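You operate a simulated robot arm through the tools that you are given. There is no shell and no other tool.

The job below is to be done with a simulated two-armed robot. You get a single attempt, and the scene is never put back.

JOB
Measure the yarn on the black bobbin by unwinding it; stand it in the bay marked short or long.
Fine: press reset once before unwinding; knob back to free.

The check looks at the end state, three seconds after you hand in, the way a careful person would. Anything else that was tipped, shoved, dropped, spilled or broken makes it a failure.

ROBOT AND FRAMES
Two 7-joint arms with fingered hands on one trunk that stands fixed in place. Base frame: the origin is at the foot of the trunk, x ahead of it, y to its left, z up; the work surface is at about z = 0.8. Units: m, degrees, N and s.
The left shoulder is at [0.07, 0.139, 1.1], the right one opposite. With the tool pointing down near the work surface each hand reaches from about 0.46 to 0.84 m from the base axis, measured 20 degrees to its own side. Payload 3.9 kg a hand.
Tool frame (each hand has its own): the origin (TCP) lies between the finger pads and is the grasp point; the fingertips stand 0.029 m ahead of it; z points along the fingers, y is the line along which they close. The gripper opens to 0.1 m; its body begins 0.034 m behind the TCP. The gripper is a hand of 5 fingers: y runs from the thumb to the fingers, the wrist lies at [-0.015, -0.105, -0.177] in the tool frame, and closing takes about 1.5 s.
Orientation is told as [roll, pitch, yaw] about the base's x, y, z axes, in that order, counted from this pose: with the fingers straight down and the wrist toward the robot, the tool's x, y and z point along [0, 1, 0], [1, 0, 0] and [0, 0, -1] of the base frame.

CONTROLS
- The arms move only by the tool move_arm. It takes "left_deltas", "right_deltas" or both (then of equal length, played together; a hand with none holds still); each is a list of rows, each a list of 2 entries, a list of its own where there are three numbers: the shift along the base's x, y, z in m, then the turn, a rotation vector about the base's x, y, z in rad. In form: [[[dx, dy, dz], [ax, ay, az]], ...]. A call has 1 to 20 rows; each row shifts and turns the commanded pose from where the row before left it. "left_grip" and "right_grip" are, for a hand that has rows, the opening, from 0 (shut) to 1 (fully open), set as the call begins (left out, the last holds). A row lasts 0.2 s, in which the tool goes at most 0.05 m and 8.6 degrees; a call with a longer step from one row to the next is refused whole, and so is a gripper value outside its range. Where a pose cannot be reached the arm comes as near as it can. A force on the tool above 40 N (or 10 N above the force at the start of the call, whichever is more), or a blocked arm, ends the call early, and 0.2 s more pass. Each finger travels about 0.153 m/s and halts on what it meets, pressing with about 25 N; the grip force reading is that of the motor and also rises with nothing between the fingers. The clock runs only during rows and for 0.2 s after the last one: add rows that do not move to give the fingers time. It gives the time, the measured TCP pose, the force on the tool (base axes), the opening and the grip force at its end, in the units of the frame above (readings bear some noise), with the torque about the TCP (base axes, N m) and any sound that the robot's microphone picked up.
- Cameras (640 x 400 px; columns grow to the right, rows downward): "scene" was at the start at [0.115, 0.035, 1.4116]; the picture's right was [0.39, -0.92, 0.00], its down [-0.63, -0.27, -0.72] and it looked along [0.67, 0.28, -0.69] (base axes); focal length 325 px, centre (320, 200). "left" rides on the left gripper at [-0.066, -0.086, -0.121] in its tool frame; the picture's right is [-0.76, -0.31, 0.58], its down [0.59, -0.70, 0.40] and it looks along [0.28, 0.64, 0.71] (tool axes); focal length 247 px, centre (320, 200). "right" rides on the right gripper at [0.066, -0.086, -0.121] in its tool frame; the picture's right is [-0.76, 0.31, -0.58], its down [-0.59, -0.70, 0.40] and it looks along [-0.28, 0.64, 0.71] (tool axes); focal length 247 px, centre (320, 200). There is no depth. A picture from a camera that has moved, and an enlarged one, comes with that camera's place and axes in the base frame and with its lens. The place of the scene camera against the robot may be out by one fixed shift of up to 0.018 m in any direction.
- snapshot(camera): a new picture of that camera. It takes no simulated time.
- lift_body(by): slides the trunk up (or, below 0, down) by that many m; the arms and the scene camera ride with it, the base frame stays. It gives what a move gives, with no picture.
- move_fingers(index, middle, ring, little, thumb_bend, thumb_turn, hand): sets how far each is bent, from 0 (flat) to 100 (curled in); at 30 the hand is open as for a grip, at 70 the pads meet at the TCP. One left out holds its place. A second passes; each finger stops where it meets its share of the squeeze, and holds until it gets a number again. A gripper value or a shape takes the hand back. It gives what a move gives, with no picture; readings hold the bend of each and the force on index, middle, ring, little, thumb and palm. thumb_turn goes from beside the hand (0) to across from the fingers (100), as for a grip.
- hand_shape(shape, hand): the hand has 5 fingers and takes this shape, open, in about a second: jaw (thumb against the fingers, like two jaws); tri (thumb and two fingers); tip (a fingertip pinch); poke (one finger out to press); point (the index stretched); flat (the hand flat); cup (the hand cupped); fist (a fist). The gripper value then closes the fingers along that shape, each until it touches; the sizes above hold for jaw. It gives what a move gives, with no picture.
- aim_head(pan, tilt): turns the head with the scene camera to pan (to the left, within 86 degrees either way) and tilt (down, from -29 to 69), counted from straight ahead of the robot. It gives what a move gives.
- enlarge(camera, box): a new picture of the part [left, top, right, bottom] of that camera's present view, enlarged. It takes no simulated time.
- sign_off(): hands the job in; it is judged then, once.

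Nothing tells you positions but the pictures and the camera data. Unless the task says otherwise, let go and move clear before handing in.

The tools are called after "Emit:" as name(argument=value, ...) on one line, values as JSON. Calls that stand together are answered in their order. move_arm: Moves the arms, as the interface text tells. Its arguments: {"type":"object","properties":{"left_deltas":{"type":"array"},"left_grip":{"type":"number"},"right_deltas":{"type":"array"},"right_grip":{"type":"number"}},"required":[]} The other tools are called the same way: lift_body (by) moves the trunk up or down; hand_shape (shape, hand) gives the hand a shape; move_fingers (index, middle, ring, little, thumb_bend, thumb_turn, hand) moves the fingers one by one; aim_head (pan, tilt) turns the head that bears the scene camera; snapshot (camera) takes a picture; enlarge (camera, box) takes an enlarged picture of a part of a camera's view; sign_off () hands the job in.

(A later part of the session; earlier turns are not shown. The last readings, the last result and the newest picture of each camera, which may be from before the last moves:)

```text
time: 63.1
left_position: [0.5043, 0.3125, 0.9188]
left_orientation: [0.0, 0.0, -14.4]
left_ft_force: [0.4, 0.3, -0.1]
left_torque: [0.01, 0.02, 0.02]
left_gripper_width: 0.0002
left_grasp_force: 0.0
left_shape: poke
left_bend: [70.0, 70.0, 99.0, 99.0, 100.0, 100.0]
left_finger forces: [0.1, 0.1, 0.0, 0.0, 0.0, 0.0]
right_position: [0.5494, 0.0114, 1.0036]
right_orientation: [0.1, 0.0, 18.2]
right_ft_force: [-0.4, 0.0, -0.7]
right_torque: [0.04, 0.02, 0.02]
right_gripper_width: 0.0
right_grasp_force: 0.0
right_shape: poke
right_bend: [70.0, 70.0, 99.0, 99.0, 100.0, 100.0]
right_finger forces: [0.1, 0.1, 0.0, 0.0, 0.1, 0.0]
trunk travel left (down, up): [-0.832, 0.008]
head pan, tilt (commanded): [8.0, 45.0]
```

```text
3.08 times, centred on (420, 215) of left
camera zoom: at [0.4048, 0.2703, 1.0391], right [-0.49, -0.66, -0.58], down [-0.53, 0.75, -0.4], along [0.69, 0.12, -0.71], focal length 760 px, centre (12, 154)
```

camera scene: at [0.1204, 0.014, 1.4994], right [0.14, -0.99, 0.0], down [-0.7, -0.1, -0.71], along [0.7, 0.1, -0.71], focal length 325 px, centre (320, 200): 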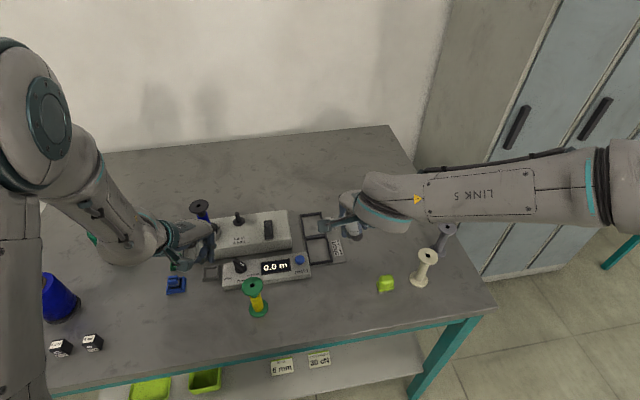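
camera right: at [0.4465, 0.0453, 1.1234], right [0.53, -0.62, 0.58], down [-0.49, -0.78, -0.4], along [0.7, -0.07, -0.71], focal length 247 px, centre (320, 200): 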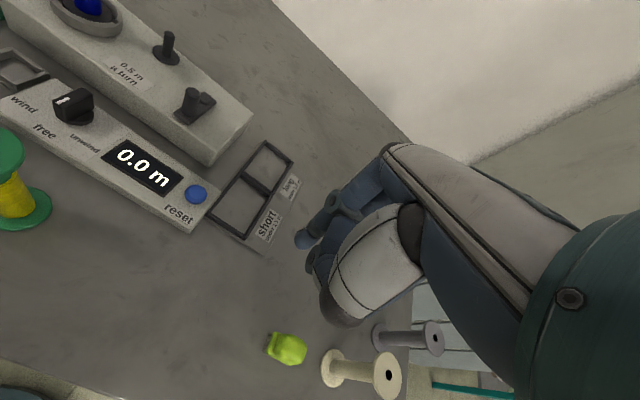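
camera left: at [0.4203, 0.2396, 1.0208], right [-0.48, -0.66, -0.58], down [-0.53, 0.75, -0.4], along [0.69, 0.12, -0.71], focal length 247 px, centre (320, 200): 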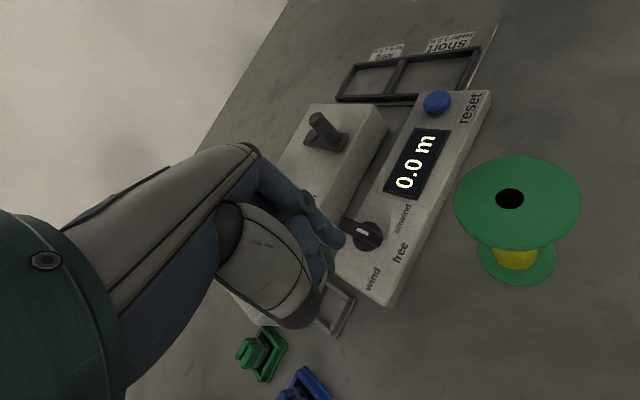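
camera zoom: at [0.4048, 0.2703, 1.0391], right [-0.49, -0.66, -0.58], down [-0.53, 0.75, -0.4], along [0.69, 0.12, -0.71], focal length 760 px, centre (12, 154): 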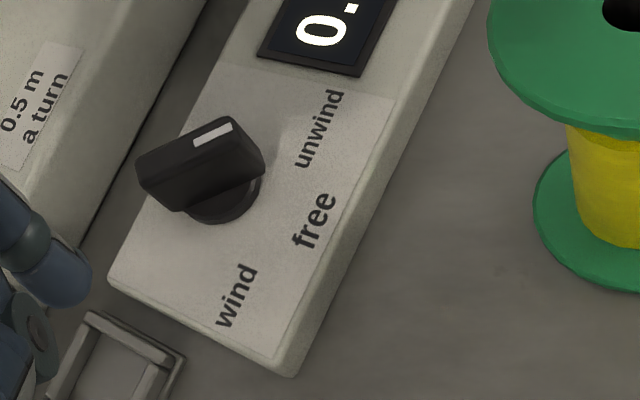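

The knob now points at "unwind" and the display still reads 0.0 m, so the crank has to be turned by hand. I'll zoom on the crank from both hand cameras to locate its pivot and handle.

Emit:
enlarge(camera="right", box=[140, 70, 250, 140])

Emit:
enlarge(camera="left", box=[270, 70, 430, 200])

Emit:
snapshot(camera="left")

Emit:
enlarge(camera="scene", box=[180, 190, 320, 290])

```text
5.71 times, centred on (195, 105) of right
camera zoom: at [0.4472, 0.045, 1.123], right [0.53, -0.62, 0.58], down [-0.49, -0.78, -0.4], along [0.7, -0.07, -0.71], focal length 1411 px, centre (1034, 743)
```

zoom: 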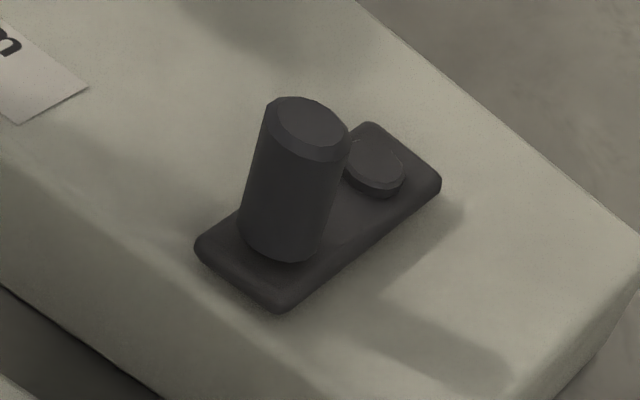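

```text
3.08 times, centred on (350, 135) of left
camera zoom: at [0.4048, 0.2703, 1.0391], right [-0.49, -0.66, -0.58], down [-0.53, 0.75, -0.4], along [0.69, 0.12, -0.71], focal length 760 px, centre (228, 400)
```

zoom: 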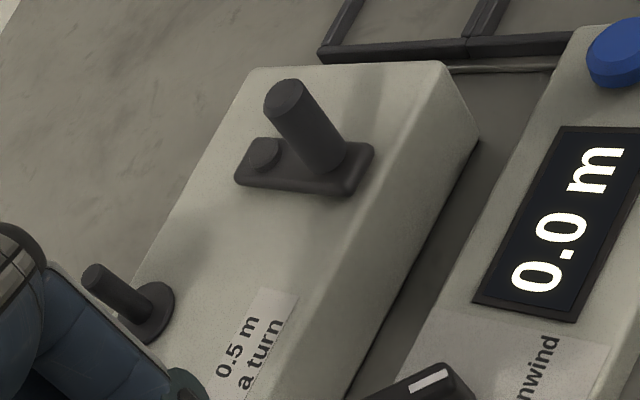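

```text
taken
camera left: at [0.4048, 0.2703, 1.0391], right [-0.49, -0.66, -0.58], down [-0.53, 0.75, -0.4], along [0.69, 0.12, -0.71], focal length 247 px, centre (320, 200)
```

left: 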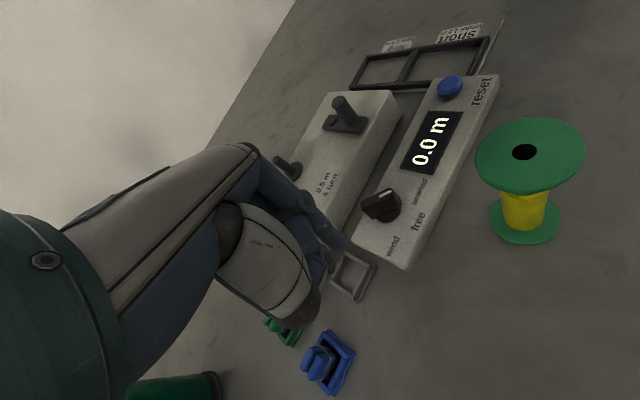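

```text
4.00 times, centred on (250, 240) of scene
camera zoom: at [0.1204, 0.014, 1.4994], right [0.14, -0.99, 0.0], down [-0.7, -0.1, -0.71], along [0.7, 0.1, -0.71], focal length 1300 px, centre (600, 40)
```

zoom: 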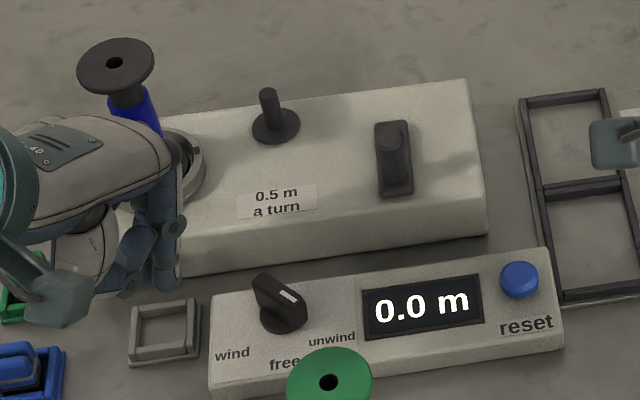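

The crank is confirmed: pivot at [0.6587, 0.2214], handle axis at [0.6257, 0.2103] with its top at 0.889, radius about 35 mm. I'll take the left fingertip over to the right side of the handle at a safe height.

Emit:
move_arm(left_deltas=[[[0, 0, 0.04], [0, 0, 0]], [[0, -0.005, 0.04], [0, 0, 0]], [[0.034, -0.027, 0], [0, 0, 0]], [[0.034, -0.028, 0], [0, 0, 0]], [[0.034, -0.028, 0], [0, 0, 0]], [[0.035, -0.027, 0], [0, 0, 0]], [[0, 0, 0], [0, 0, 0]]])

Emit:
snapshot(camera="right")

Emit:
snapshot(camera="scene")

```text
time: 64.7
left_position: [0.6421, 0.2034, 1.0024]
left_orientation: [-1.0, -0.3, -13.3]
left_ft_force: [-0.3, 0.0, -0.6]
left_torque: [0.0, -0.04, 0.0]
left_gripper_width: 0.0
left_grasp_force: 0.1
left_shape: poke
left_bend: [70.0, 70.0, 99.0, 99.0, 100.0, 100.0]
left_finger forces: [0.0, 0.0, 0.0, 0.0, 0.0, 0.1]
right_position: [0.5481, 0.0109, 1.0019]
right_orientation: [0.1, 0.1, 18.1]
right_ft_force: [0.1, -0.2, 0.6]
right_torque: [-0.01, -0.01, 0.01]
right_gripper_width: 0.0002
right_grasp_force: 0.0
right_shape: poke
right_bend: [70.0, 70.0, 99.0, 99.0, 100.0, 100.0]
right_finger forces: [0.0, 0.0, 0.0, 0.0, 0.0, 0.0]
trunk travel left (down, up): [-0.832, 0.008]
head pan, tilt (commanded): [8.0, 45.0]
```

```text
taken
camera right: at [0.4456, 0.0451, 1.1238], right [0.53, -0.62, 0.58], down [-0.49, -0.78, -0.4], along [0.7, -0.07, -0.71], focal length 247 px, centre (320, 200)
```

right: 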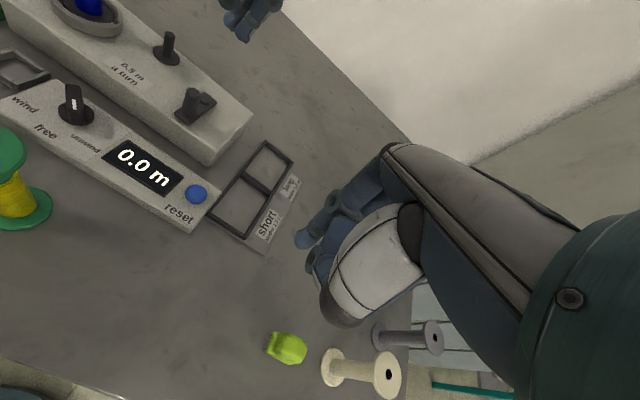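

```text
taken
camera scene: at [0.1182, 0.0142, 1.4996], right [0.14, -0.99, 0.0], down [-0.7, -0.1, -0.71], along [0.7, 0.1, -0.71], focal length 325 px, centre (320, 200)
```

scene: 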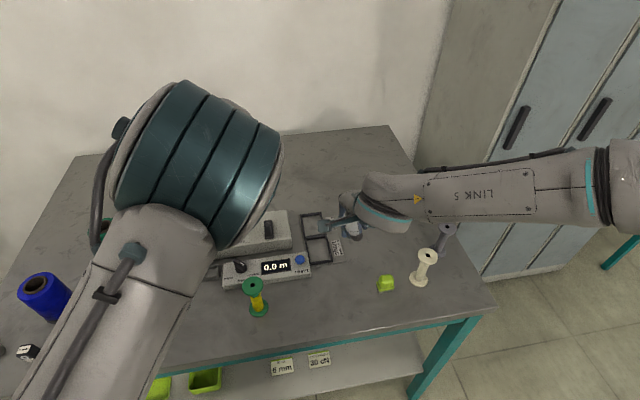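

The view is good: I can see the crank and display from the right camera. I'll lower the fingertip to the handle's right side.

Emit:
move_arm(left_deltas=[[[0, -0.0055, -0.035], [0.017, 0.005, -0.015]], [[0, 0, -0.035], [0, 0, 0]], [[0, 0, -0.02], [0, 0, 0]], [[0, 0, 0], [0, 0, 0]]])

Emit:
enlarge(camera="right", box=[110, 20, 270, 140])

Emit:
enlarge(camera="left", box=[260, 170, 420, 300])

```text
time: 65.7
left_position: [0.6428, 0.1922, 0.9119]
left_orientation: [1.0, 0.5, -15.4]
left_ft_force: [0.3, -0.3, -0.4]
left_torque: [0.03, -0.01, -0.03]
left_gripper_width: 0.0
left_grasp_force: 0.0
left_shape: poke
left_bend: [70.0, 70.0, 99.0, 99.0, 100.0, 100.0]
left_finger forces: [0.0, 0.0, 0.0, 0.0, 0.1, 0.0]
right_position: [0.548, 0.01, 1.0019]
right_orientation: [0.0, -0.1, 18.1]
right_ft_force: [0.4, 1.1, 0.6]
right_torque: [0.01, -0.04, -0.04]
right_gripper_width: 0.0
right_grasp_force: 0.1
right_shape: poke
right_bend: [70.0, 70.0, 99.0, 99.0, 100.0, 100.0]
right_finger forces: [0.0, 0.0, 0.0, 0.0, 0.0, 0.1]
trunk travel left (down, up): [-0.832, 0.008]
head pan, tilt (commanded): [8.0, 45.0]
```

```text
3.33 times, centred on (190, 80) of right
camera zoom: at [0.4464, 0.0451, 1.1234], right [0.53, -0.62, 0.58], down [-0.49, -0.78, -0.4], along [0.7, -0.07, -0.71], focal length 823 px, centre (753, 600)
```

zoom: 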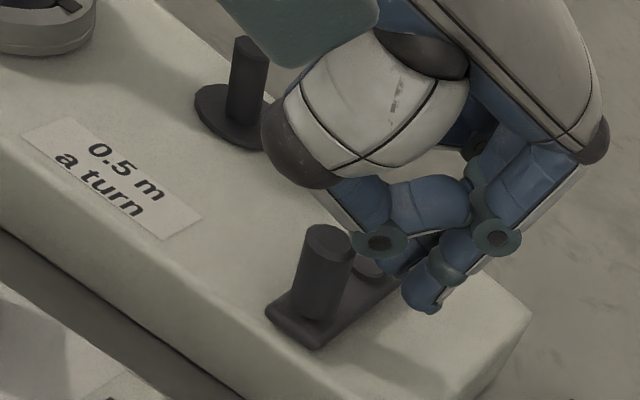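

```text
3.08 times, centred on (340, 235) of left
camera zoom: at [0.5418, 0.1499, 1.0309], right [-0.5, -0.64, -0.59], down [-0.52, 0.76, -0.38], along [0.69, 0.12, -0.71], focal length 760 px, centre (258, 92)
```

zoom: 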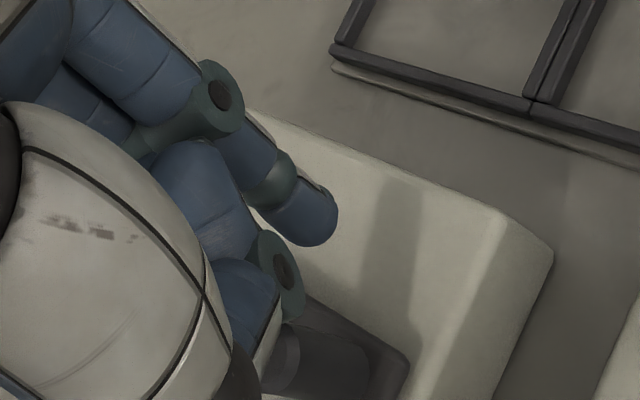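

The fingertip position agrees with the prediction. I'll set it on the crank circle behind the handle, then push clockwise by about 60° as a test while watching the display.

Emit:
move_arm(left_deltas=[[[-0.0017, 0.006, -0.007], [-0.015, -0.008, 0.012]], [[0, 0.001, -0.007], [0, 0, 0]], [[-0.00719, 0.00551, 0], [0, 0, 0]], [[-0.00551, 0.00719, 0], [0, 0, 0]], [[-0.00347, 0.00837, 0], [0, 0, 0]], [[-0.00118, 0.00898, 0], [0, 0, 0]], [[0.00118, 0.00898, 0], [0, 0, 0]], [[0, 0, 0], [0, 0, 0]]])

Emit:
enlarge(camera="right", box=[80, 20, 270, 200])

```text
time: 67.5
left_position: [0.6237, 0.2388, 0.8956]
left_orientation: [0.2, -0.2, -14.6]
left_ft_force: [-0.3, -0.6, -0.1]
left_torque: [-0.01, 0.02, -0.01]
left_gripper_width: 0.0
left_grasp_force: 0.1
left_shape: poke
left_bend: [70.0, 70.0, 99.0, 99.0, 100.0, 100.0]
left_finger forces: [0.0, 0.2, 0.0, 0.1, 0.1, 0.0]
right_position: [0.549, 0.0106, 1.0035]
right_orientation: [0.1, 0.0, 18.1]
right_ft_force: [0.4, 0.5, 0.4]
right_torque: [0.05, 0.01, -0.03]
right_gripper_width: 0.0
right_grasp_force: 0.1
right_shape: poke
right_bend: [70.0, 70.0, 99.0, 99.0, 100.0, 100.0]
right_finger forces: [0.0, 0.1, 0.0, 0.1, 0.0, 0.0]
trunk travel left (down, up): [-0.832, 0.008]
head pan, tilt (commanded): [8.0, 45.0]
```

```text
2.22 times, centred on (175, 110) of right
camera zoom: at [0.4465, 0.045, 1.1234], right [0.53, -0.62, 0.58], down [-0.49, -0.78, -0.4], along [0.7, -0.07, -0.71], focal length 549 px, centre (642, 400)
```

zoom: 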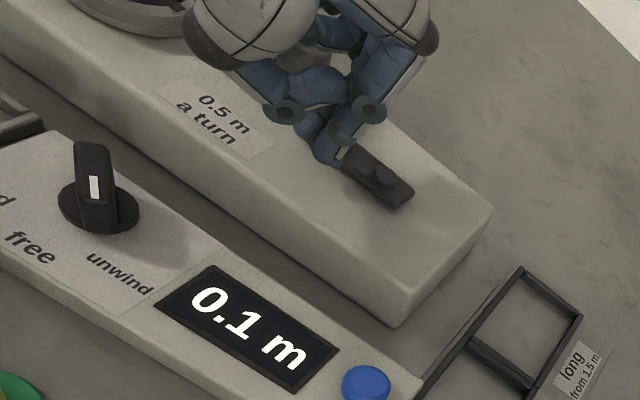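

Clockwise works: the crank turned and the display reads 0.1 m. I'll continue the circle in stages.

Emit:
move_arm(left_deltas=[[[0.0045, 0.0075, 0], [0, 0, 0]], [[0.006, 0.0068, 0], [0, 0, 0]], [[0.00719, 0.00551, 0], [0, 0, 0]], [[0.00837, 0.00347, 0], [0, 0, 0]], [[0.00898, 0.00118, 0], [0, 0, 0]], [[0.00898, -0.00118, 0], [0, 0, 0]], [[0, 0, 0], [0, 0, 0]]])

Emit:
enlarge(camera="right", box=[80, 20, 270, 200])

Emit:
enlarge(camera="scene", box=[180, 170, 330, 290])

```text
time: 69.1
left_position: [0.6667, 0.2605, 0.8976]
left_orientation: [0.1, -0.2, -14.6]
left_ft_force: [-1.3, -0.3, -0.4]
left_torque: [0.02, 0.0, -0.01]
left_gripper_width: 0.0
left_grasp_force: 0.1
left_shape: poke
left_bend: [70.0, 70.0, 99.0, 99.0, 100.0, 100.0]
left_finger forces: [0.2, 0.0, 0.0, 0.0, 0.0, 0.0]
right_position: [0.5503, 0.0102, 1.0032]
right_orientation: [-0.1, 0.0, 18.1]
right_ft_force: [0.3, -0.2, 0.6]
right_torque: [0.0, 0.01, -0.01]
right_gripper_width: 0.0
right_grasp_force: 0.0
right_shape: poke
right_bend: [70.0, 70.0, 99.0, 99.0, 100.0, 100.0]
right_finger forces: [0.1, 0.1, 0.1, 0.0, 0.0, 0.0]
trunk travel left (down, up): [-0.832, 0.008]
head pan, tilt (commanded): [8.0, 45.0]
```

```text
2.22 times, centred on (175, 110) of right
camera zoom: at [0.4463, 0.0453, 1.1234], right [0.53, -0.62, 0.58], down [-0.49, -0.78, -0.4], along [0.7, -0.07, -0.71], focal length 549 px, centre (642, 400)
```

zoom: 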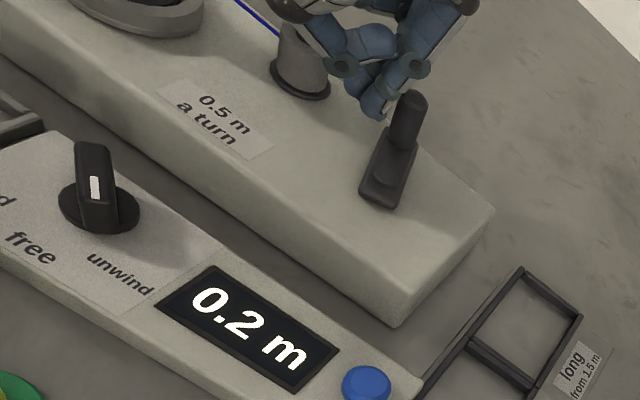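

```text
3.33 times, centred on (255, 230) of scene
camera zoom: at [0.1193, 0.0144, 1.4995], right [0.14, -0.99, 0.0], down [-0.7, -0.1, -0.71], along [0.7, 0.1, -0.71], focal length 1083 px, centre (537, 100)
```

zoom: 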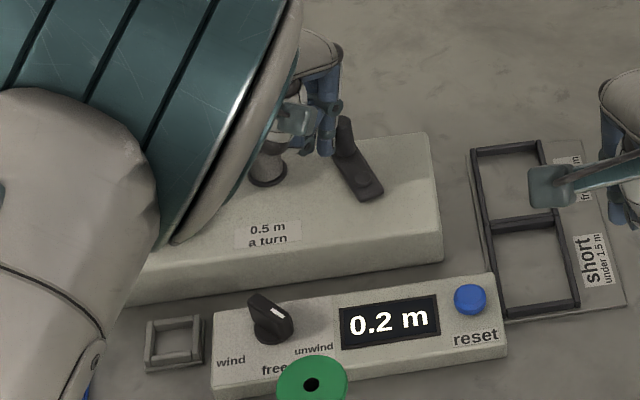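

The display reads 0.2 m and a blue thread now runs from the bobbin to the peg. I'll keep cranking round.

Emit:
move_arm(left_deltas=[[[0.0088, -0.0027, 0], [0, 0, 0]], [[0.0078, -0.005, 0], [0, 0, 0]], [[0.00551, -0.00719, 0], [0, 0, 0]], [[0.00347, -0.00837, 0], [0, 0, 0]], [[0.00118, -0.00898, 0], [0, 0, 0]], [[-0.00118, -0.00898, 0], [0, 0, 0]], [[-0.00347, -0.00837, 0], [0, 0, 0]], [[0, 0, 0], [0, 0, 0]]])

Emit:
enlarge(camera="right", box=[80, 20, 270, 200])

Emit:
enlarge(camera="scene", box=[180, 170, 330, 290])

```text
time: 70.9
left_position: [0.69, 0.21, 0.8965]
left_orientation: [0.2, -0.3, -14.6]
left_ft_force: [-0.1, 0.2, 0.2]
left_torque: [0.0, 0.01, 0.01]
left_gripper_width: 0.0
left_grasp_force: 0.0
left_shape: poke
left_bend: [70.0, 70.0, 99.0, 99.0, 100.0, 100.0]
left_finger forces: [0.3, 0.0, 0.1, 0.0, 0.0, 0.0]
right_position: [0.5494, 0.0114, 1.0021]
right_orientation: [0.0, 0.0, 18.0]
right_ft_force: [0.4, -0.5, -0.2]
right_torque: [0.0, -0.02, -0.04]
right_gripper_width: 0.0
right_grasp_force: 0.0
right_shape: poke
right_bend: [70.0, 70.0, 99.0, 99.0, 100.0, 100.0]
right_finger forces: [0.0, 0.0, 0.0, 0.0, 0.1, 0.1]
trunk travel left (down, up): [-0.832, 0.008]
head pan, tilt (commanded): [8.0, 45.0]
```

```text
2.22 times, centred on (175, 110) of right
camera zoom: at [0.4466, 0.0454, 1.1233], right [0.53, -0.62, 0.58], down [-0.49, -0.78, -0.4], along [0.7, -0.07, -0.71], focal length 549 px, centre (642, 400)
```

zoom: 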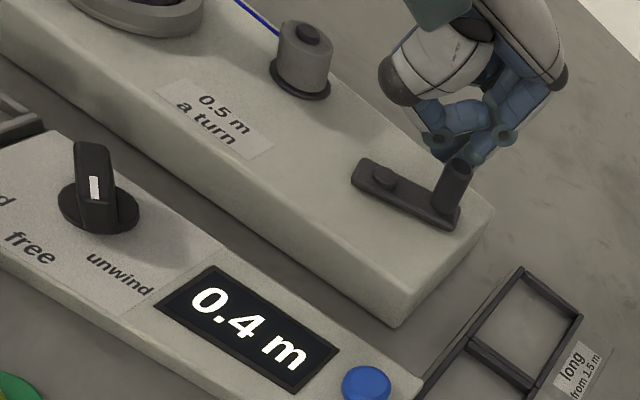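

```text
3.33 times, centred on (255, 230) of scene
camera zoom: at [0.1197, 0.0146, 1.4995], right [0.14, -0.99, 0.0], down [-0.7, -0.1, -0.71], along [0.7, 0.1, -0.71], focal length 1083 px, centre (537, 100)
```

zoom: 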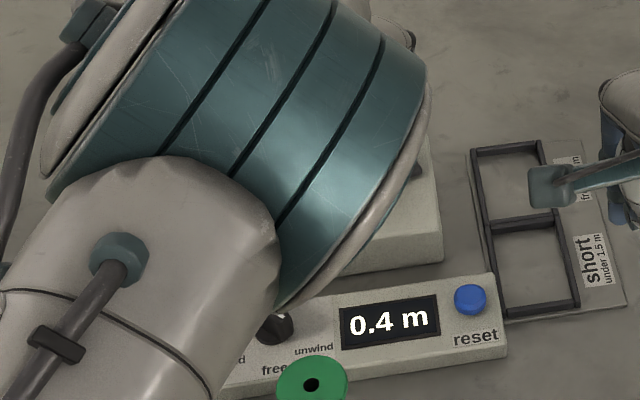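

The display reads 0.4 m with the handle about 260° round. I'll go on past the full turn.

Emit:
move_arm(left_deltas=[[[-0.0055, -0.0072, 0], [0, 0, 0]], [[-0.00719, -0.00551, 0], [0, 0, 0]], [[-0.00837, -0.00347, 0], [0, 0, 0]], [[-0.00898, -0.00118, 0], [0, 0, 0]], [[-0.00898, 0.00118, 0], [0, 0, 0]], [[-0.00837, 0.00347, 0], [0, 0, 0]], [[-0.00719, 0.00551, 0], [0, 0, 0]], [[-0.00551, 0.00719, 0], [0, 0, 0]], [[0, 0, 0], [0, 0, 0]]])

Emit:
enlarge(camera="right", box=[80, 20, 270, 200])

```text
time: 72.9
left_position: [0.6315, 0.2105, 0.8963]
left_orientation: [0.2, -0.4, -14.6]
left_ft_force: [15.5, 5.3, 1.4]
left_torque: [0.12, -0.38, -0.03]
left_gripper_width: 0.0
left_grasp_force: 0.1
left_shape: poke
left_bend: [70.0, 70.0, 99.0, 99.0, 100.0, 100.0]
left_finger forces: [2.7, 13.5, 0.0, 0.0, 0.0, 0.0]
right_position: [0.5513, 0.0102, 1.0011]
right_orientation: [0.0, 0.1, 18.0]
right_ft_force: [0.0, -0.2, 1.1]
right_torque: [-0.01, 0.03, 0.0]
right_gripper_width: 0.0
right_grasp_force: 0.0
right_shape: poke
right_bend: [70.0, 70.0, 99.0, 99.0, 100.0, 100.0]
right_finger forces: [0.2, 0.0, 0.0, 0.1, 0.0, 0.0]
trunk travel left (down, up): [-0.832, 0.008]
head pan, tilt (commanded): [8.0, 45.0]
```

```text
2.22 times, centred on (175, 110) of right
camera zoom: at [0.4488, 0.0458, 1.1223], right [0.53, -0.62, 0.58], down [-0.49, -0.78, -0.4], along [0.7, -0.07, -0.71], focal length 549 px, centre (642, 400)
```

zoom: 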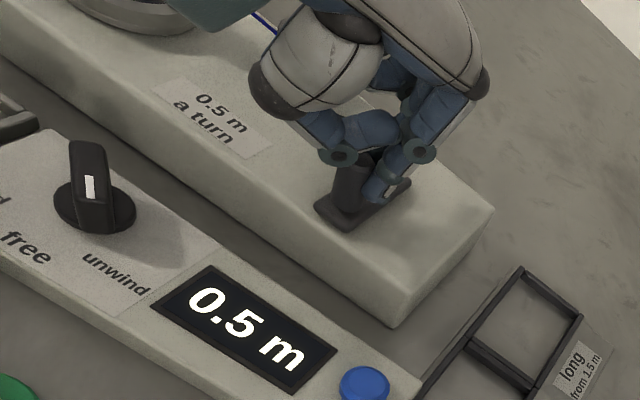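

The display reads 0.5 m after one turn, but the finger is now jammed on the inner side of the handle with a 15 N radial force. I'll back off slightly and look at the crank and bobbin.

Emit:
move_arm(left_deltas=[[[0.0045, -0.006, 0], [0, 0, 0]], [[0.004, -0.007, 0], [0, 0, 0]], [[0, -0.004, 0], [0, 0, 0]], [[0, 0, 0], [0, 0, 0]]])

Emit:
enlarge(camera="right", box=[130, 40, 260, 140])

Emit:
snapshot(camera="right")

Emit:
snapshot(camera="left")

```text
time: 73.9
left_position: [0.6374, 0.1935, 0.8946]
left_orientation: [0.1, -0.1, -14.6]
left_ft_force: [0.4, -0.9, -0.7]
left_torque: [-0.01, 0.04, 0.02]
left_gripper_width: 0.0
left_grasp_force: 0.1
left_shape: poke
left_bend: [70.0, 70.0, 99.0, 99.0, 100.0, 100.0]
left_finger forces: [0.0, 0.0, 0.0, 0.0, 0.0, 0.0]
right_position: [0.5493, 0.0099, 1.002]
right_orientation: [0.1, 0.0, 18.1]
right_ft_force: [-0.7, 0.4, 0.6]
right_torque: [0.03, -0.01, -0.02]
right_gripper_width: 0.0
right_grasp_force: 0.1
right_shape: poke
right_bend: [70.0, 70.0, 99.0, 99.0, 100.0, 100.0]
right_finger forces: [0.0, 0.1, 0.0, 0.0, 0.1, 0.1]
trunk travel left (down, up): [-0.832, 0.008]
head pan, tilt (commanded): [8.0, 45.0]
```

```text
4.00 times, centred on (195, 90) of right
camera zoom: at [0.4469, 0.0457, 1.1231], right [0.53, -0.62, 0.58], down [-0.49, -0.78, -0.4], along [0.7, -0.07, -0.71], focal length 988 px, centre (820, 640)
```

zoom: 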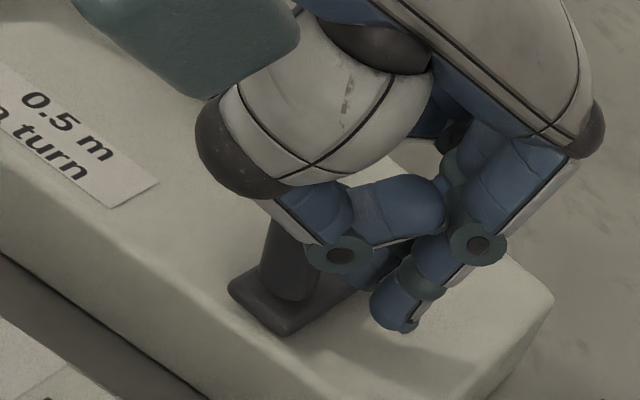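

```text
taken
camera right: at [0.4469, 0.0457, 1.1231], right [0.53, -0.62, 0.58], down [-0.49, -0.78, -0.4], along [0.7, -0.07, -0.71], focal length 247 px, centre (320, 200)
```

right: 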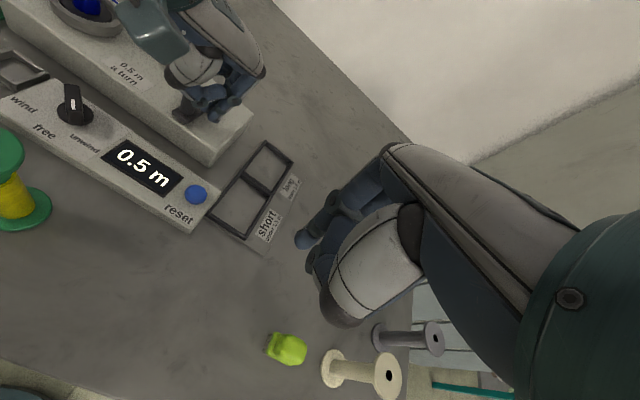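

```text
taken
camera left: at [0.5372, 0.152, 1.0146], right [-0.49, -0.65, -0.58], down [-0.53, 0.75, -0.4], along [0.69, 0.11, -0.71], focal length 247 px, centre (320, 200)
```

left: 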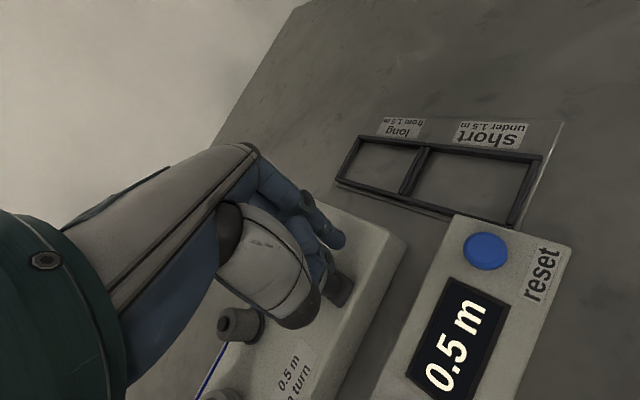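

The "poke" shape seems to use index and middle side by side, and the two fingertips straddled the handle. I'll curl the middle finger so that only the index pushes.

Emit:
move_fingers(hand="left", middle=100)

Emit:
enlarge(camera="right", box=[130, 40, 260, 140])

Emit:
enlarge(camera="left", box=[220, 150, 400, 350])

```text
time: 74.9
left_position: [0.6369, 0.1936, 0.895]
left_orientation: [0.1, -0.1, -14.6]
left_ft_force: [1.1, 0.3, 0.1]
left_torque: [0.01, 0.0, -0.02]
left_gripper_width: 0.0248
left_grasp_force: 0.1
left_shape: fingers
left_bend: [70.0, 100.0, 99.0, 99.0, 100.0, 100.0]
left_finger forces: [0.0, 0.0, 0.1, 0.0, 0.0, 0.0]
right_position: [0.5485, 0.0098, 1.0022]
right_orientation: [0.0, -0.1, 18.1]
right_ft_force: [0.0, -0.1, -0.8]
right_torque: [0.01, 0.02, -0.03]
right_gripper_width: 0.0
right_grasp_force: 0.0
right_shape: poke
right_bend: [70.0, 70.0, 99.0, 99.0, 100.0, 100.0]
right_finger forces: [0.0, 0.1, 0.0, 0.0, 0.0, 0.0]
trunk travel left (down, up): [-0.832, 0.008]
head pan, tilt (commanded): [8.0, 45.0]
```

```text
4.00 times, centred on (195, 90) of right
camera zoom: at [0.4465, 0.0453, 1.1234], right [0.53, -0.62, 0.58], down [-0.49, -0.78, -0.4], along [0.7, -0.07, -0.71], focal length 988 px, centre (820, 640)
```

zoom: 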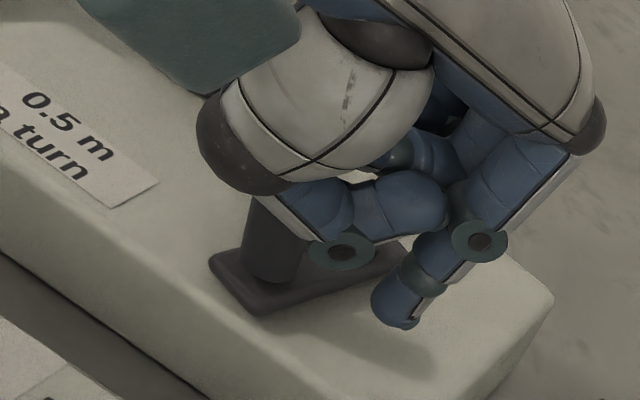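

```text
2.00 times, centred on (310, 250) of left
camera zoom: at [0.5372, 0.152, 1.0154], right [-0.48, -0.65, -0.58], down [-0.53, 0.75, -0.4], along [0.7, 0.11, -0.71], focal length 494 px, centre (340, 100)
```

zoom: 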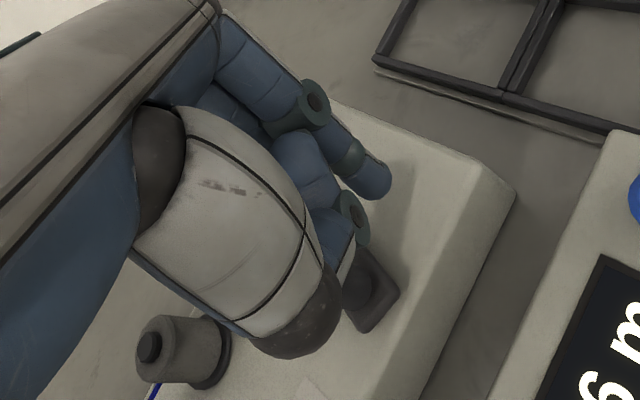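

Curling the middle finger nudged the handle on, and the display now shows 0.6 m. With only the index out, I'll continue the clockwise push, slightly higher for thumb clearance.

Emit:
move_arm(left_deltas=[[[-0.0012, 0.005, 0.003], [0, 0, 0]], [[-0.0012, 0.0051, 0], [0, 0, 0]], [[-0.00551, 0.00719, 0], [0, 0, 0]], [[-0.00347, 0.00837, 0], [0, 0, 0]], [[-0.00118, 0.00898, 0], [0, 0, 0]], [[0.00118, 0.00898, 0], [0, 0, 0]], [[0.00347, 0.00837, 0], [0, 0, 0]], [[0.00551, 0.00719, 0], [0, 0, 0]], [[0, 0, 0], [0, 0, 0]]])

Emit:
enlarge(camera="right", box=[80, 20, 270, 200])

```text
time: 76.9
left_position: [0.6358, 0.2523, 0.8999]
left_orientation: [0.2, -0.2, -14.6]
left_ft_force: [-1.1, -1.3, 0.1]
left_torque: [0.0, -0.03, 0.01]
left_gripper_width: 0.0252
left_grasp_force: 0.4
left_shape: fingers
left_bend: [70.0, 100.0, 99.0, 99.0, 100.0, 100.0]
left_finger forces: [0.4, 0.0, 0.1, 0.0, 0.0, 0.0]
right_position: [0.5489, 0.0095, 1.0024]
right_orientation: [0.0, -0.1, 18.1]
right_ft_force: [-0.3, 0.3, -0.9]
right_torque: [0.01, 0.02, 0.0]
right_gripper_width: 0.0
right_grasp_force: 0.1
right_shape: poke
right_bend: [70.0, 70.0, 99.0, 99.0, 100.0, 100.0]
right_finger forces: [0.0, 0.0, 0.0, 0.0, 0.0, 0.1]
trunk travel left (down, up): [-0.832, 0.008]
head pan, tilt (commanded): [8.0, 45.0]
```

```text
2.22 times, centred on (175, 110) of right
camera zoom: at [0.4463, 0.045, 1.1234], right [0.53, -0.62, 0.58], down [-0.49, -0.78, -0.4], along [0.7, -0.07, -0.71], focal length 549 px, centre (642, 400)
```

zoom: 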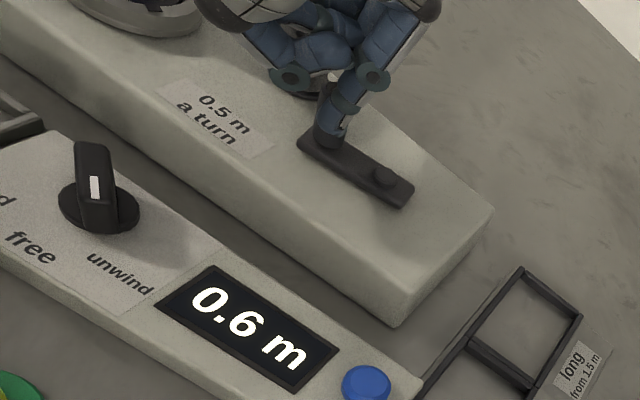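

The crank moves freely again at 0.6 m. I'll continue around the far side.

Emit:
move_arm(left_deltas=[[[0.0065, 0.0057, 0], [0, 0, 0]], [[0.008, 0.0036, 0], [0, 0, 0]], [[0.00898, 0.00118, 0], [0, 0, 0]], [[0.00898, -0.00118, 0], [0, 0, 0]], [[0.00837, -0.00347, 0], [0, 0, 0]], [[0.00719, -0.00551, 0], [0, 0, 0]], [[0.00551, -0.00719, 0], [0, 0, 0]], [[0.00347, -0.00837, 0], [0, 0, 0]], [[0.00118, -0.00898, 0], [0, 0, 0]], [[-0.00118, -0.00898, 0], [0, 0, 0]], [[0, 0, 0], [0, 0, 0]]])

Emit:
enlarge(camera="right", box=[80, 20, 270, 200])

```text
time: 79.3
left_position: [0.693, 0.2192, 0.901]
left_orientation: [0.2, -0.2, -14.6]
left_ft_force: [0.2, -0.5, -0.2]
left_torque: [-0.02, -0.01, 0.02]
left_gripper_width: 0.0248
left_grasp_force: 0.0
left_shape: fingers
left_bend: [70.0, 100.0, 99.0, 99.0, 100.0, 100.0]
left_finger forces: [0.0, 0.0, 0.1, 0.1, 0.0, 0.1]
right_position: [0.5491, 0.0099, 1.0028]
right_orientation: [0.1, 0.0, 18.2]
right_ft_force: [0.2, -0.3, -0.1]
right_torque: [0.01, 0.02, 0.0]
right_gripper_width: 0.0002
right_grasp_force: 0.1
right_shape: poke
right_bend: [70.0, 70.0, 99.0, 99.0, 100.0, 100.0]
right_finger forces: [0.0, 0.0, 0.0, 0.0, 0.1, 0.0]
trunk travel left (down, up): [-0.832, 0.008]
head pan, tilt (commanded): [8.0, 45.0]
```

```text
2.22 times, centred on (175, 110) of right
camera zoom: at [0.4466, 0.0453, 1.1233], right [0.53, -0.62, 0.58], down [-0.49, -0.78, -0.4], along [0.7, -0.07, -0.71], focal length 549 px, centre (642, 400)
```

zoom: 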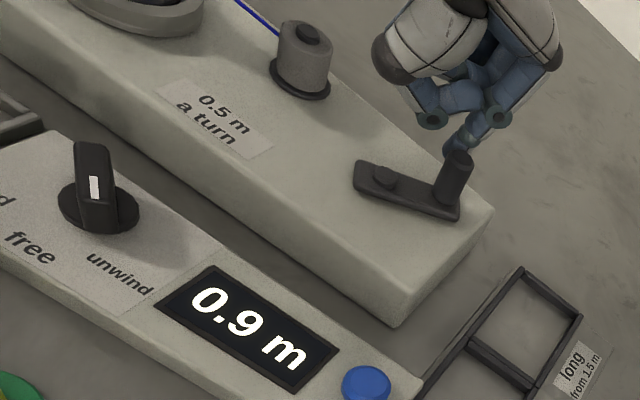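

0.9 m now. I'll continue through the front and on to the left side.

Emit:
move_arm(left_deltas=[[[-0.003, -0.0085, 0], [0, 0, 0]], [[-0.0058, -0.0074, 0], [0, 0, 0]], [[-0.00719, -0.00551, 0], [0, 0, 0]], [[-0.00837, -0.00347, 0], [0, 0, 0]], [[-0.00898, -0.00118, 0], [0, 0, 0]], [[-0.00898, 0.00118, 0], [0, 0, 0]], [[-0.00837, 0.00347, 0], [0, 0, 0]], [[-0.00719, 0.00551, 0], [0, 0, 0]], [[-0.00551, 0.00719, 0], [0, 0, 0]], [[-0.00347, 0.00837, 0], [0, 0, 0]], [[-0.00118, 0.00898, 0], [0, 0, 0]], [[0, 0, 0], [0, 0, 0]]])

Emit:
enlarge(camera="right", box=[80, 20, 270, 200])

```text
time: 81.9
left_position: [0.624, 0.2276, 0.8987]
left_orientation: [0.2, -0.2, -14.6]
left_ft_force: [-1.2, -0.2, 0.8]
left_torque: [-0.03, -0.01, 0.01]
left_gripper_width: 0.0253
left_grasp_force: 0.3
left_shape: fingers
left_bend: [70.0, 100.0, 99.0, 99.0, 100.0, 100.0]
left_finger forces: [0.2, 0.1, 0.0, 0.0, 0.0, 0.0]
right_position: [0.5492, 0.0099, 1.0019]
right_orientation: [0.0, -0.1, 18.0]
right_ft_force: [0.0, -0.9, -0.6]
right_torque: [0.0, 0.0, -0.01]
right_gripper_width: 0.0002
right_grasp_force: 0.1
right_shape: poke
right_bend: [70.0, 70.0, 99.0, 99.0, 100.0, 100.0]
right_finger forces: [0.0, 0.1, 0.0, 0.0, 0.0, 0.0]
trunk travel left (down, up): [-0.832, 0.008]
head pan, tilt (commanded): [8.0, 45.0]
```

```text
2.22 times, centred on (175, 110) of right
camera zoom: at [0.4465, 0.045, 1.1233], right [0.53, -0.62, 0.58], down [-0.49, -0.78, -0.4], along [0.7, -0.07, -0.71], focal length 549 px, centre (642, 400)
```

zoom: 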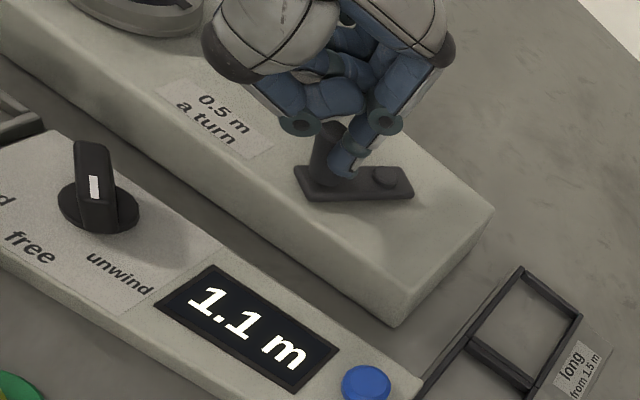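

1.1 m. I'll keep going around.

Emit:
move_arm(left_deltas=[[[0.0015, 0.009, 0], [0, 0, 0]], [[0.0037, 0.0083, 0], [0, 0, 0]], [[0.00551, 0.00719, 0], [0, 0, 0]], [[0.00719, 0.00551, 0], [0, 0, 0]], [[0.00837, 0.00347, 0], [0, 0, 0]], [[0.00898, 0.00118, 0], [0, 0, 0]], [[0.00898, -0.00118, 0], [0, 0, 0]], [[0.00837, -0.00347, 0], [0, 0, 0]], [[0.00719, -0.00551, 0], [0, 0, 0]], [[0.00551, -0.00719, 0], [0, 0, 0]], [[0.00347, -0.00837, 0], [0, 0, 0]], [[0.00118, -0.00898, 0], [0, 0, 0]], [[0, 0, 0], [0, 0, 0]]])

Emit:
enlarge(camera="right", box=[80, 20, 270, 200])

Emit:
enlarge(camera="right", box=[40, 0, 180, 80])

```text
time: 84.7
left_position: [0.6942, 0.2282, 0.9]
left_orientation: [0.2, -0.2, -14.6]
left_ft_force: [-0.7, 0.7, 0.6]
left_torque: [-0.03, 0.0, -0.01]
left_gripper_width: 0.0249
left_grasp_force: 0.4
left_shape: fingers
left_bend: [70.0, 100.0, 99.0, 99.0, 100.0, 100.0]
left_finger forces: [0.3, 0.0, 0.1, 0.0, 0.1, 0.0]
right_position: [0.5484, 0.011, 1.0028]
right_orientation: [0.0, 0.0, 18.1]
right_ft_force: [0.1, 0.1, 0.2]
right_torque: [-0.02, 0.03, 0.02]
right_gripper_width: 0.0001
right_grasp_force: 0.0
right_shape: poke
right_bend: [70.0, 70.0, 99.0, 99.0, 100.0, 100.0]
right_finger forces: [0.0, 0.1, 0.0, 0.1, 0.0, 0.0]
trunk travel left (down, up): [-0.832, 0.008]
head pan, tilt (commanded): [8.0, 45.0]
```

```text
2.22 times, centred on (175, 110) of right
camera zoom: at [0.4466, 0.0454, 1.1233], right [0.53, -0.62, 0.58], down [-0.49, -0.78, -0.4], along [0.7, -0.07, -0.71], focal length 549 px, centre (642, 400)
```

zoom: 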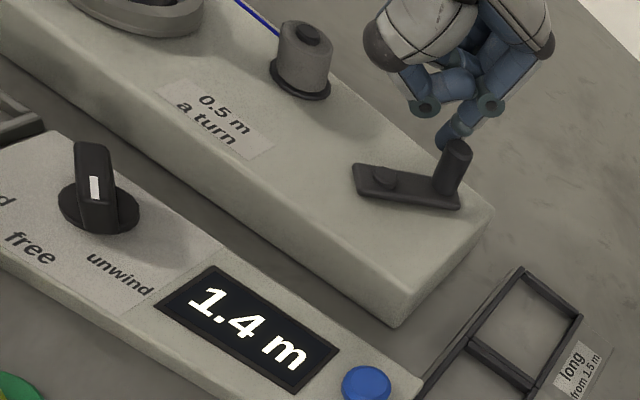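

```text
4.57 times, centred on (110, 40) of right
camera zoom: at [0.4466, 0.0454, 1.1233], right [0.53, -0.62, 0.58], down [-0.49, -0.78, -0.4], along [0.7, -0.07, -0.71], focal length 1129 px, centre (1280, 931)
```

zoom: 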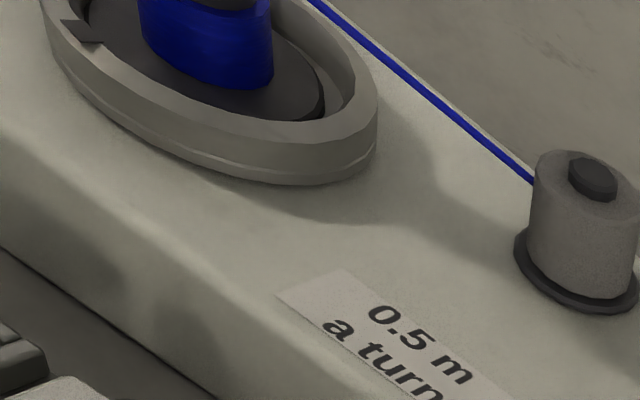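

1.4 m and yarn remains on the bobbin, with the cup clearly turning. I'll keep cranking.

Emit:
move_arm(left_deltas=[[[-0.001, -0.009, 0], [0, 0, 0]], [[-0.0035, -0.0085, 0], [0, 0, 0]], [[-0.0055, -0.0073, 0], [0, 0, 0]], [[-0.00719, -0.00551, 0], [0, 0, 0]], [[-0.00837, -0.00347, 0], [0, 0, 0]], [[-0.00898, -0.00118, 0], [0, 0, 0]], [[-0.00898, 0.00118, 0], [0, 0, 0]], [[-0.00837, 0.00347, 0], [0, 0, 0]], [[0, 0, 0], [0, 0, 0]]])

Emit:
enlarge(camera="right", box=[80, 20, 270, 200])

Emit:
enlarge(camera="right", box=[40, 0, 180, 80])

```text
time: 86.7
left_position: [0.6434, 0.1977, 0.8999]
left_orientation: [0.2, -0.2, -14.6]
left_ft_force: [0.3, -1.2, 0.5]
left_torque: [-0.04, 0.03, -0.03]
left_gripper_width: 0.0256
left_grasp_force: 0.2
left_shape: fingers
left_bend: [70.0, 100.0, 99.0, 99.0, 100.0, 100.0]
left_finger forces: [0.4, 0.0, 0.0, 0.0, 0.0, 0.0]
right_position: [0.5489, 0.0112, 1.0036]
right_orientation: [0.0, -0.1, 18.1]
right_ft_force: [0.3, -0.2, 0.4]
right_torque: [0.02, -0.03, -0.03]
right_gripper_width: 0.0001
right_grasp_force: 0.0
right_shape: poke
right_bend: [70.0, 70.0, 99.0, 99.0, 100.0, 100.0]
right_finger forces: [0.0, 0.0, 0.0, 0.0, 0.0, 0.0]
trunk travel left (down, up): [-0.832, 0.008]
head pan, tilt (commanded): [8.0, 45.0]
```

```text
2.22 times, centred on (175, 110) of right
camera zoom: at [0.4467, 0.0451, 1.1232], right [0.53, -0.62, 0.58], down [-0.49, -0.78, -0.4], along [0.7, -0.07, -0.71], focal length 549 px, centre (642, 400)
```

zoom: 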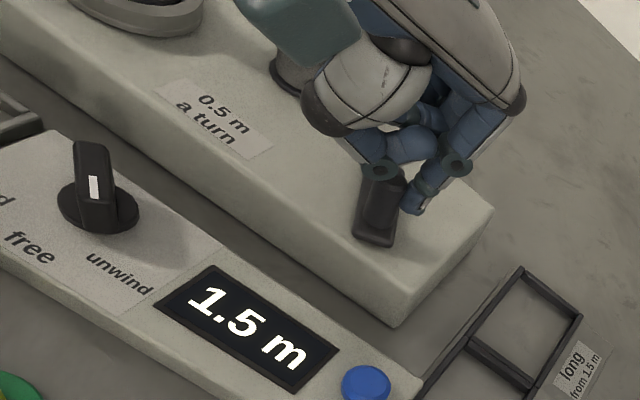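

```text
4.57 times, centred on (110, 40) of right
camera zoom: at [0.4467, 0.0451, 1.1232], right [0.53, -0.62, 0.58], down [-0.49, -0.78, -0.4], along [0.7, -0.07, -0.71], focal length 1129 px, centre (1280, 931)
```

zoom: 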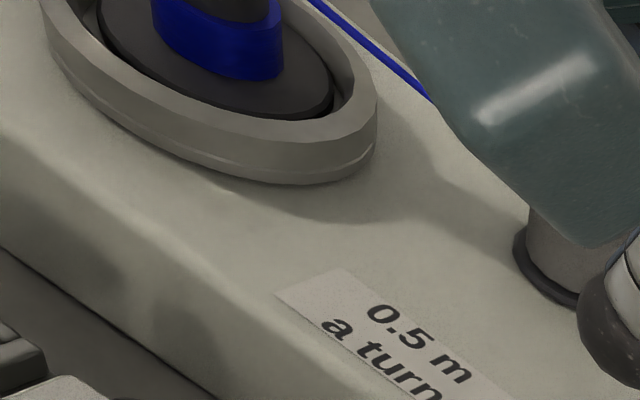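

1.5 m shown and yarn still on the bobbin, so I'll continue until it is all off.

Emit:
move_arm(left_deltas=[[[-0.0075, 0.005, 0], [0, 0, 0]], [[-0.006, 0.0072, 0], [0, 0, 0]], [[-0.0042, 0.0086, 0], [0, 0, 0]], [[-0.0018, 0.009, 0], [0, 0, 0]], [[0.00118, 0.00898, 0], [0, 0, 0]], [[0.00347, 0.00837, 0], [0, 0, 0]], [[0.00551, 0.00719, 0], [0, 0, 0]], [[0.00719, 0.00551, 0], [0, 0, 0]], [[0.00837, 0.00347, 0], [0, 0, 0]], [[0.00898, 0.00118, 0], [0, 0, 0]], [[0, 0, 0], [0, 0, 0]]])

Emit:
enlarge(camera="right", box=[80, 20, 270, 200])

Emit:
enlarge(camera="right", box=[40, 0, 180, 80])

```text
time: 89.1
left_position: [0.6581, 0.263, 0.8983]
left_orientation: [0.1, -0.2, -14.6]
left_ft_force: [0.6, 0.5, -0.4]
left_torque: [-0.01, 0.03, 0.04]
left_gripper_width: 0.0247
left_grasp_force: 0.4
left_shape: fingers
left_bend: [70.0, 100.0, 99.0, 99.0, 100.0, 100.0]
left_finger forces: [0.3, 0.0, 0.1, 0.1, 0.0, 0.0]
right_position: [0.5477, 0.0105, 1.0035]
right_orientation: [0.0, 0.0, 18.2]
right_ft_force: [-0.2, 0.6, 0.3]
right_torque: [0.0, -0.04, -0.01]
right_gripper_width: 0.0
right_grasp_force: 0.0
right_shape: poke
right_bend: [70.0, 70.0, 99.0, 99.0, 100.0, 100.0]
right_finger forces: [0.0, 0.0, 0.1, 0.0, 0.0, 0.0]
trunk travel left (down, up): [-0.832, 0.008]
head pan, tilt (commanded): [8.0, 45.0]
```

```text
2.22 times, centred on (175, 110) of right
camera zoom: at [0.4464, 0.0452, 1.1234], right [0.53, -0.62, 0.58], down [-0.49, -0.78, -0.4], along [0.7, -0.07, -0.71], focal length 549 px, centre (642, 400)
```

zoom: 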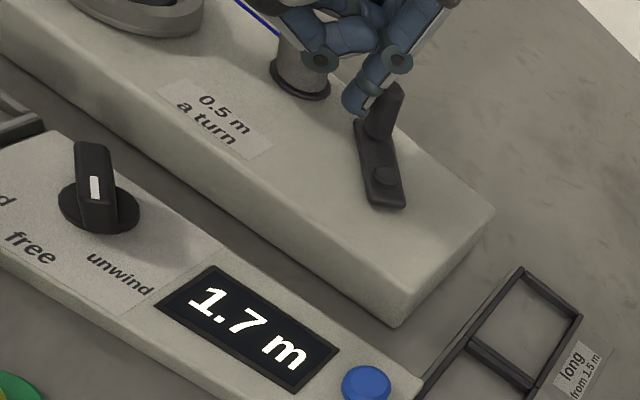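

```text
4.57 times, centred on (110, 40) of right
camera zoom: at [0.4464, 0.0452, 1.1234], right [0.53, -0.62, 0.58], down [-0.49, -0.78, -0.4], along [0.7, -0.07, -0.71], focal length 1129 px, centre (1280, 931)
```

zoom: 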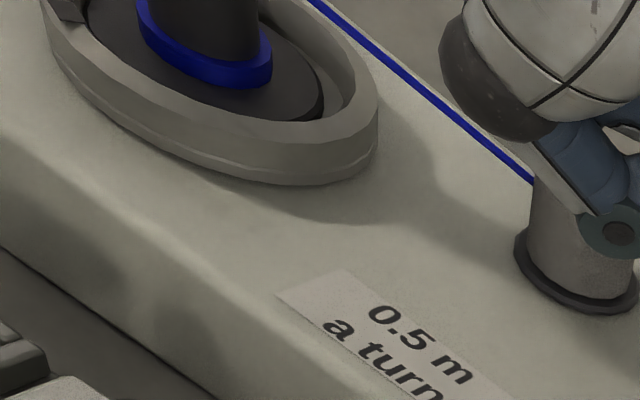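

1.7 m, with only a thin blue band of yarn left. I'll carry on in smaller batches.

Emit:
move_arm(left_deltas=[[[0.0092, -0.0012, 0], [0, 0, 0]], [[0.0086, -0.0033, 0], [0, 0, 0]], [[0.0074, -0.0054, 0], [0, 0, 0]], [[0.0056, -0.0071, 0], [0, 0, 0]], [[0.00347, -0.00837, 0], [0, 0, 0]], [[0.00118, -0.00898, 0], [0, 0, 0]], [[-0.00118, -0.00898, 0], [0, 0, 0]], [[-0.00347, -0.00837, 0], [0, 0, 0]], [[0, 0, 0], [0, 0, 0]]])

Emit:
enlarge(camera="right", box=[80, 20, 270, 200])

Emit:
enlarge(camera="right", box=[40, 0, 180, 80])

```text
time: 91.1
left_position: [0.6887, 0.2106, 0.8987]
left_orientation: [0.2, -0.2, -14.7]
left_ft_force: [0.5, 0.8, -0.4]
left_torque: [0.01, 0.03, -0.01]
left_gripper_width: 0.0253
left_grasp_force: 0.0
left_shape: fingers
left_bend: [70.0, 100.0, 99.0, 99.0, 100.0, 100.0]
left_finger forces: [0.3, 0.1, 0.1, 0.1, 0.0, 0.1]
right_position: [0.5496, 0.0107, 1.0027]
right_orientation: [0.1, 0.1, 18.2]
right_ft_force: [-0.6, 0.0, 0.2]
right_torque: [-0.04, -0.03, 0.0]
right_gripper_width: 0.0
right_grasp_force: 0.0
right_shape: poke
right_bend: [70.0, 70.0, 99.0, 99.0, 100.0, 100.0]
right_finger forces: [0.1, 0.0, 0.0, 0.0, 0.1, 0.0]
trunk travel left (down, up): [-0.832, 0.008]
head pan, tilt (commanded): [8.0, 45.0]
```

```text
2.22 times, centred on (175, 110) of right
camera zoom: at [0.4467, 0.0454, 1.1233], right [0.53, -0.62, 0.58], down [-0.49, -0.78, -0.4], along [0.7, -0.07, -0.71], focal length 549 px, centre (642, 400)
```

zoom: 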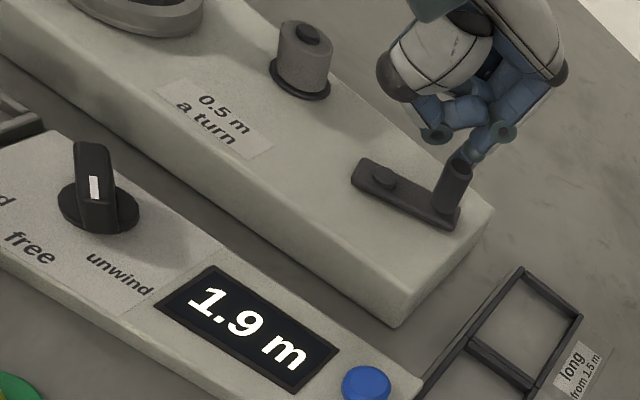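

```text
4.57 times, centred on (110, 40) of right
camera zoom: at [0.4467, 0.0454, 1.1233], right [0.53, -0.62, 0.58], down [-0.49, -0.78, -0.4], along [0.7, -0.07, -0.71], focal length 1129 px, centre (1280, 931)
```

zoom: 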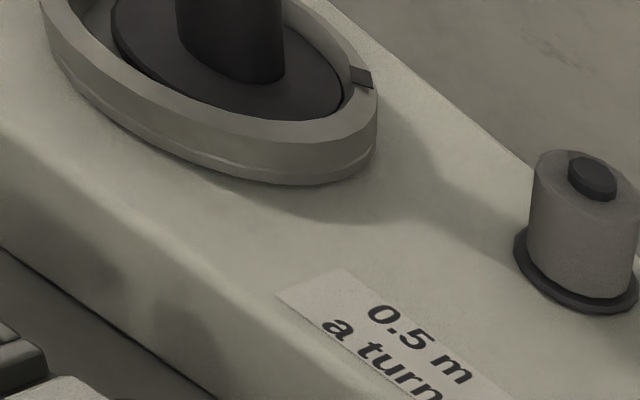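

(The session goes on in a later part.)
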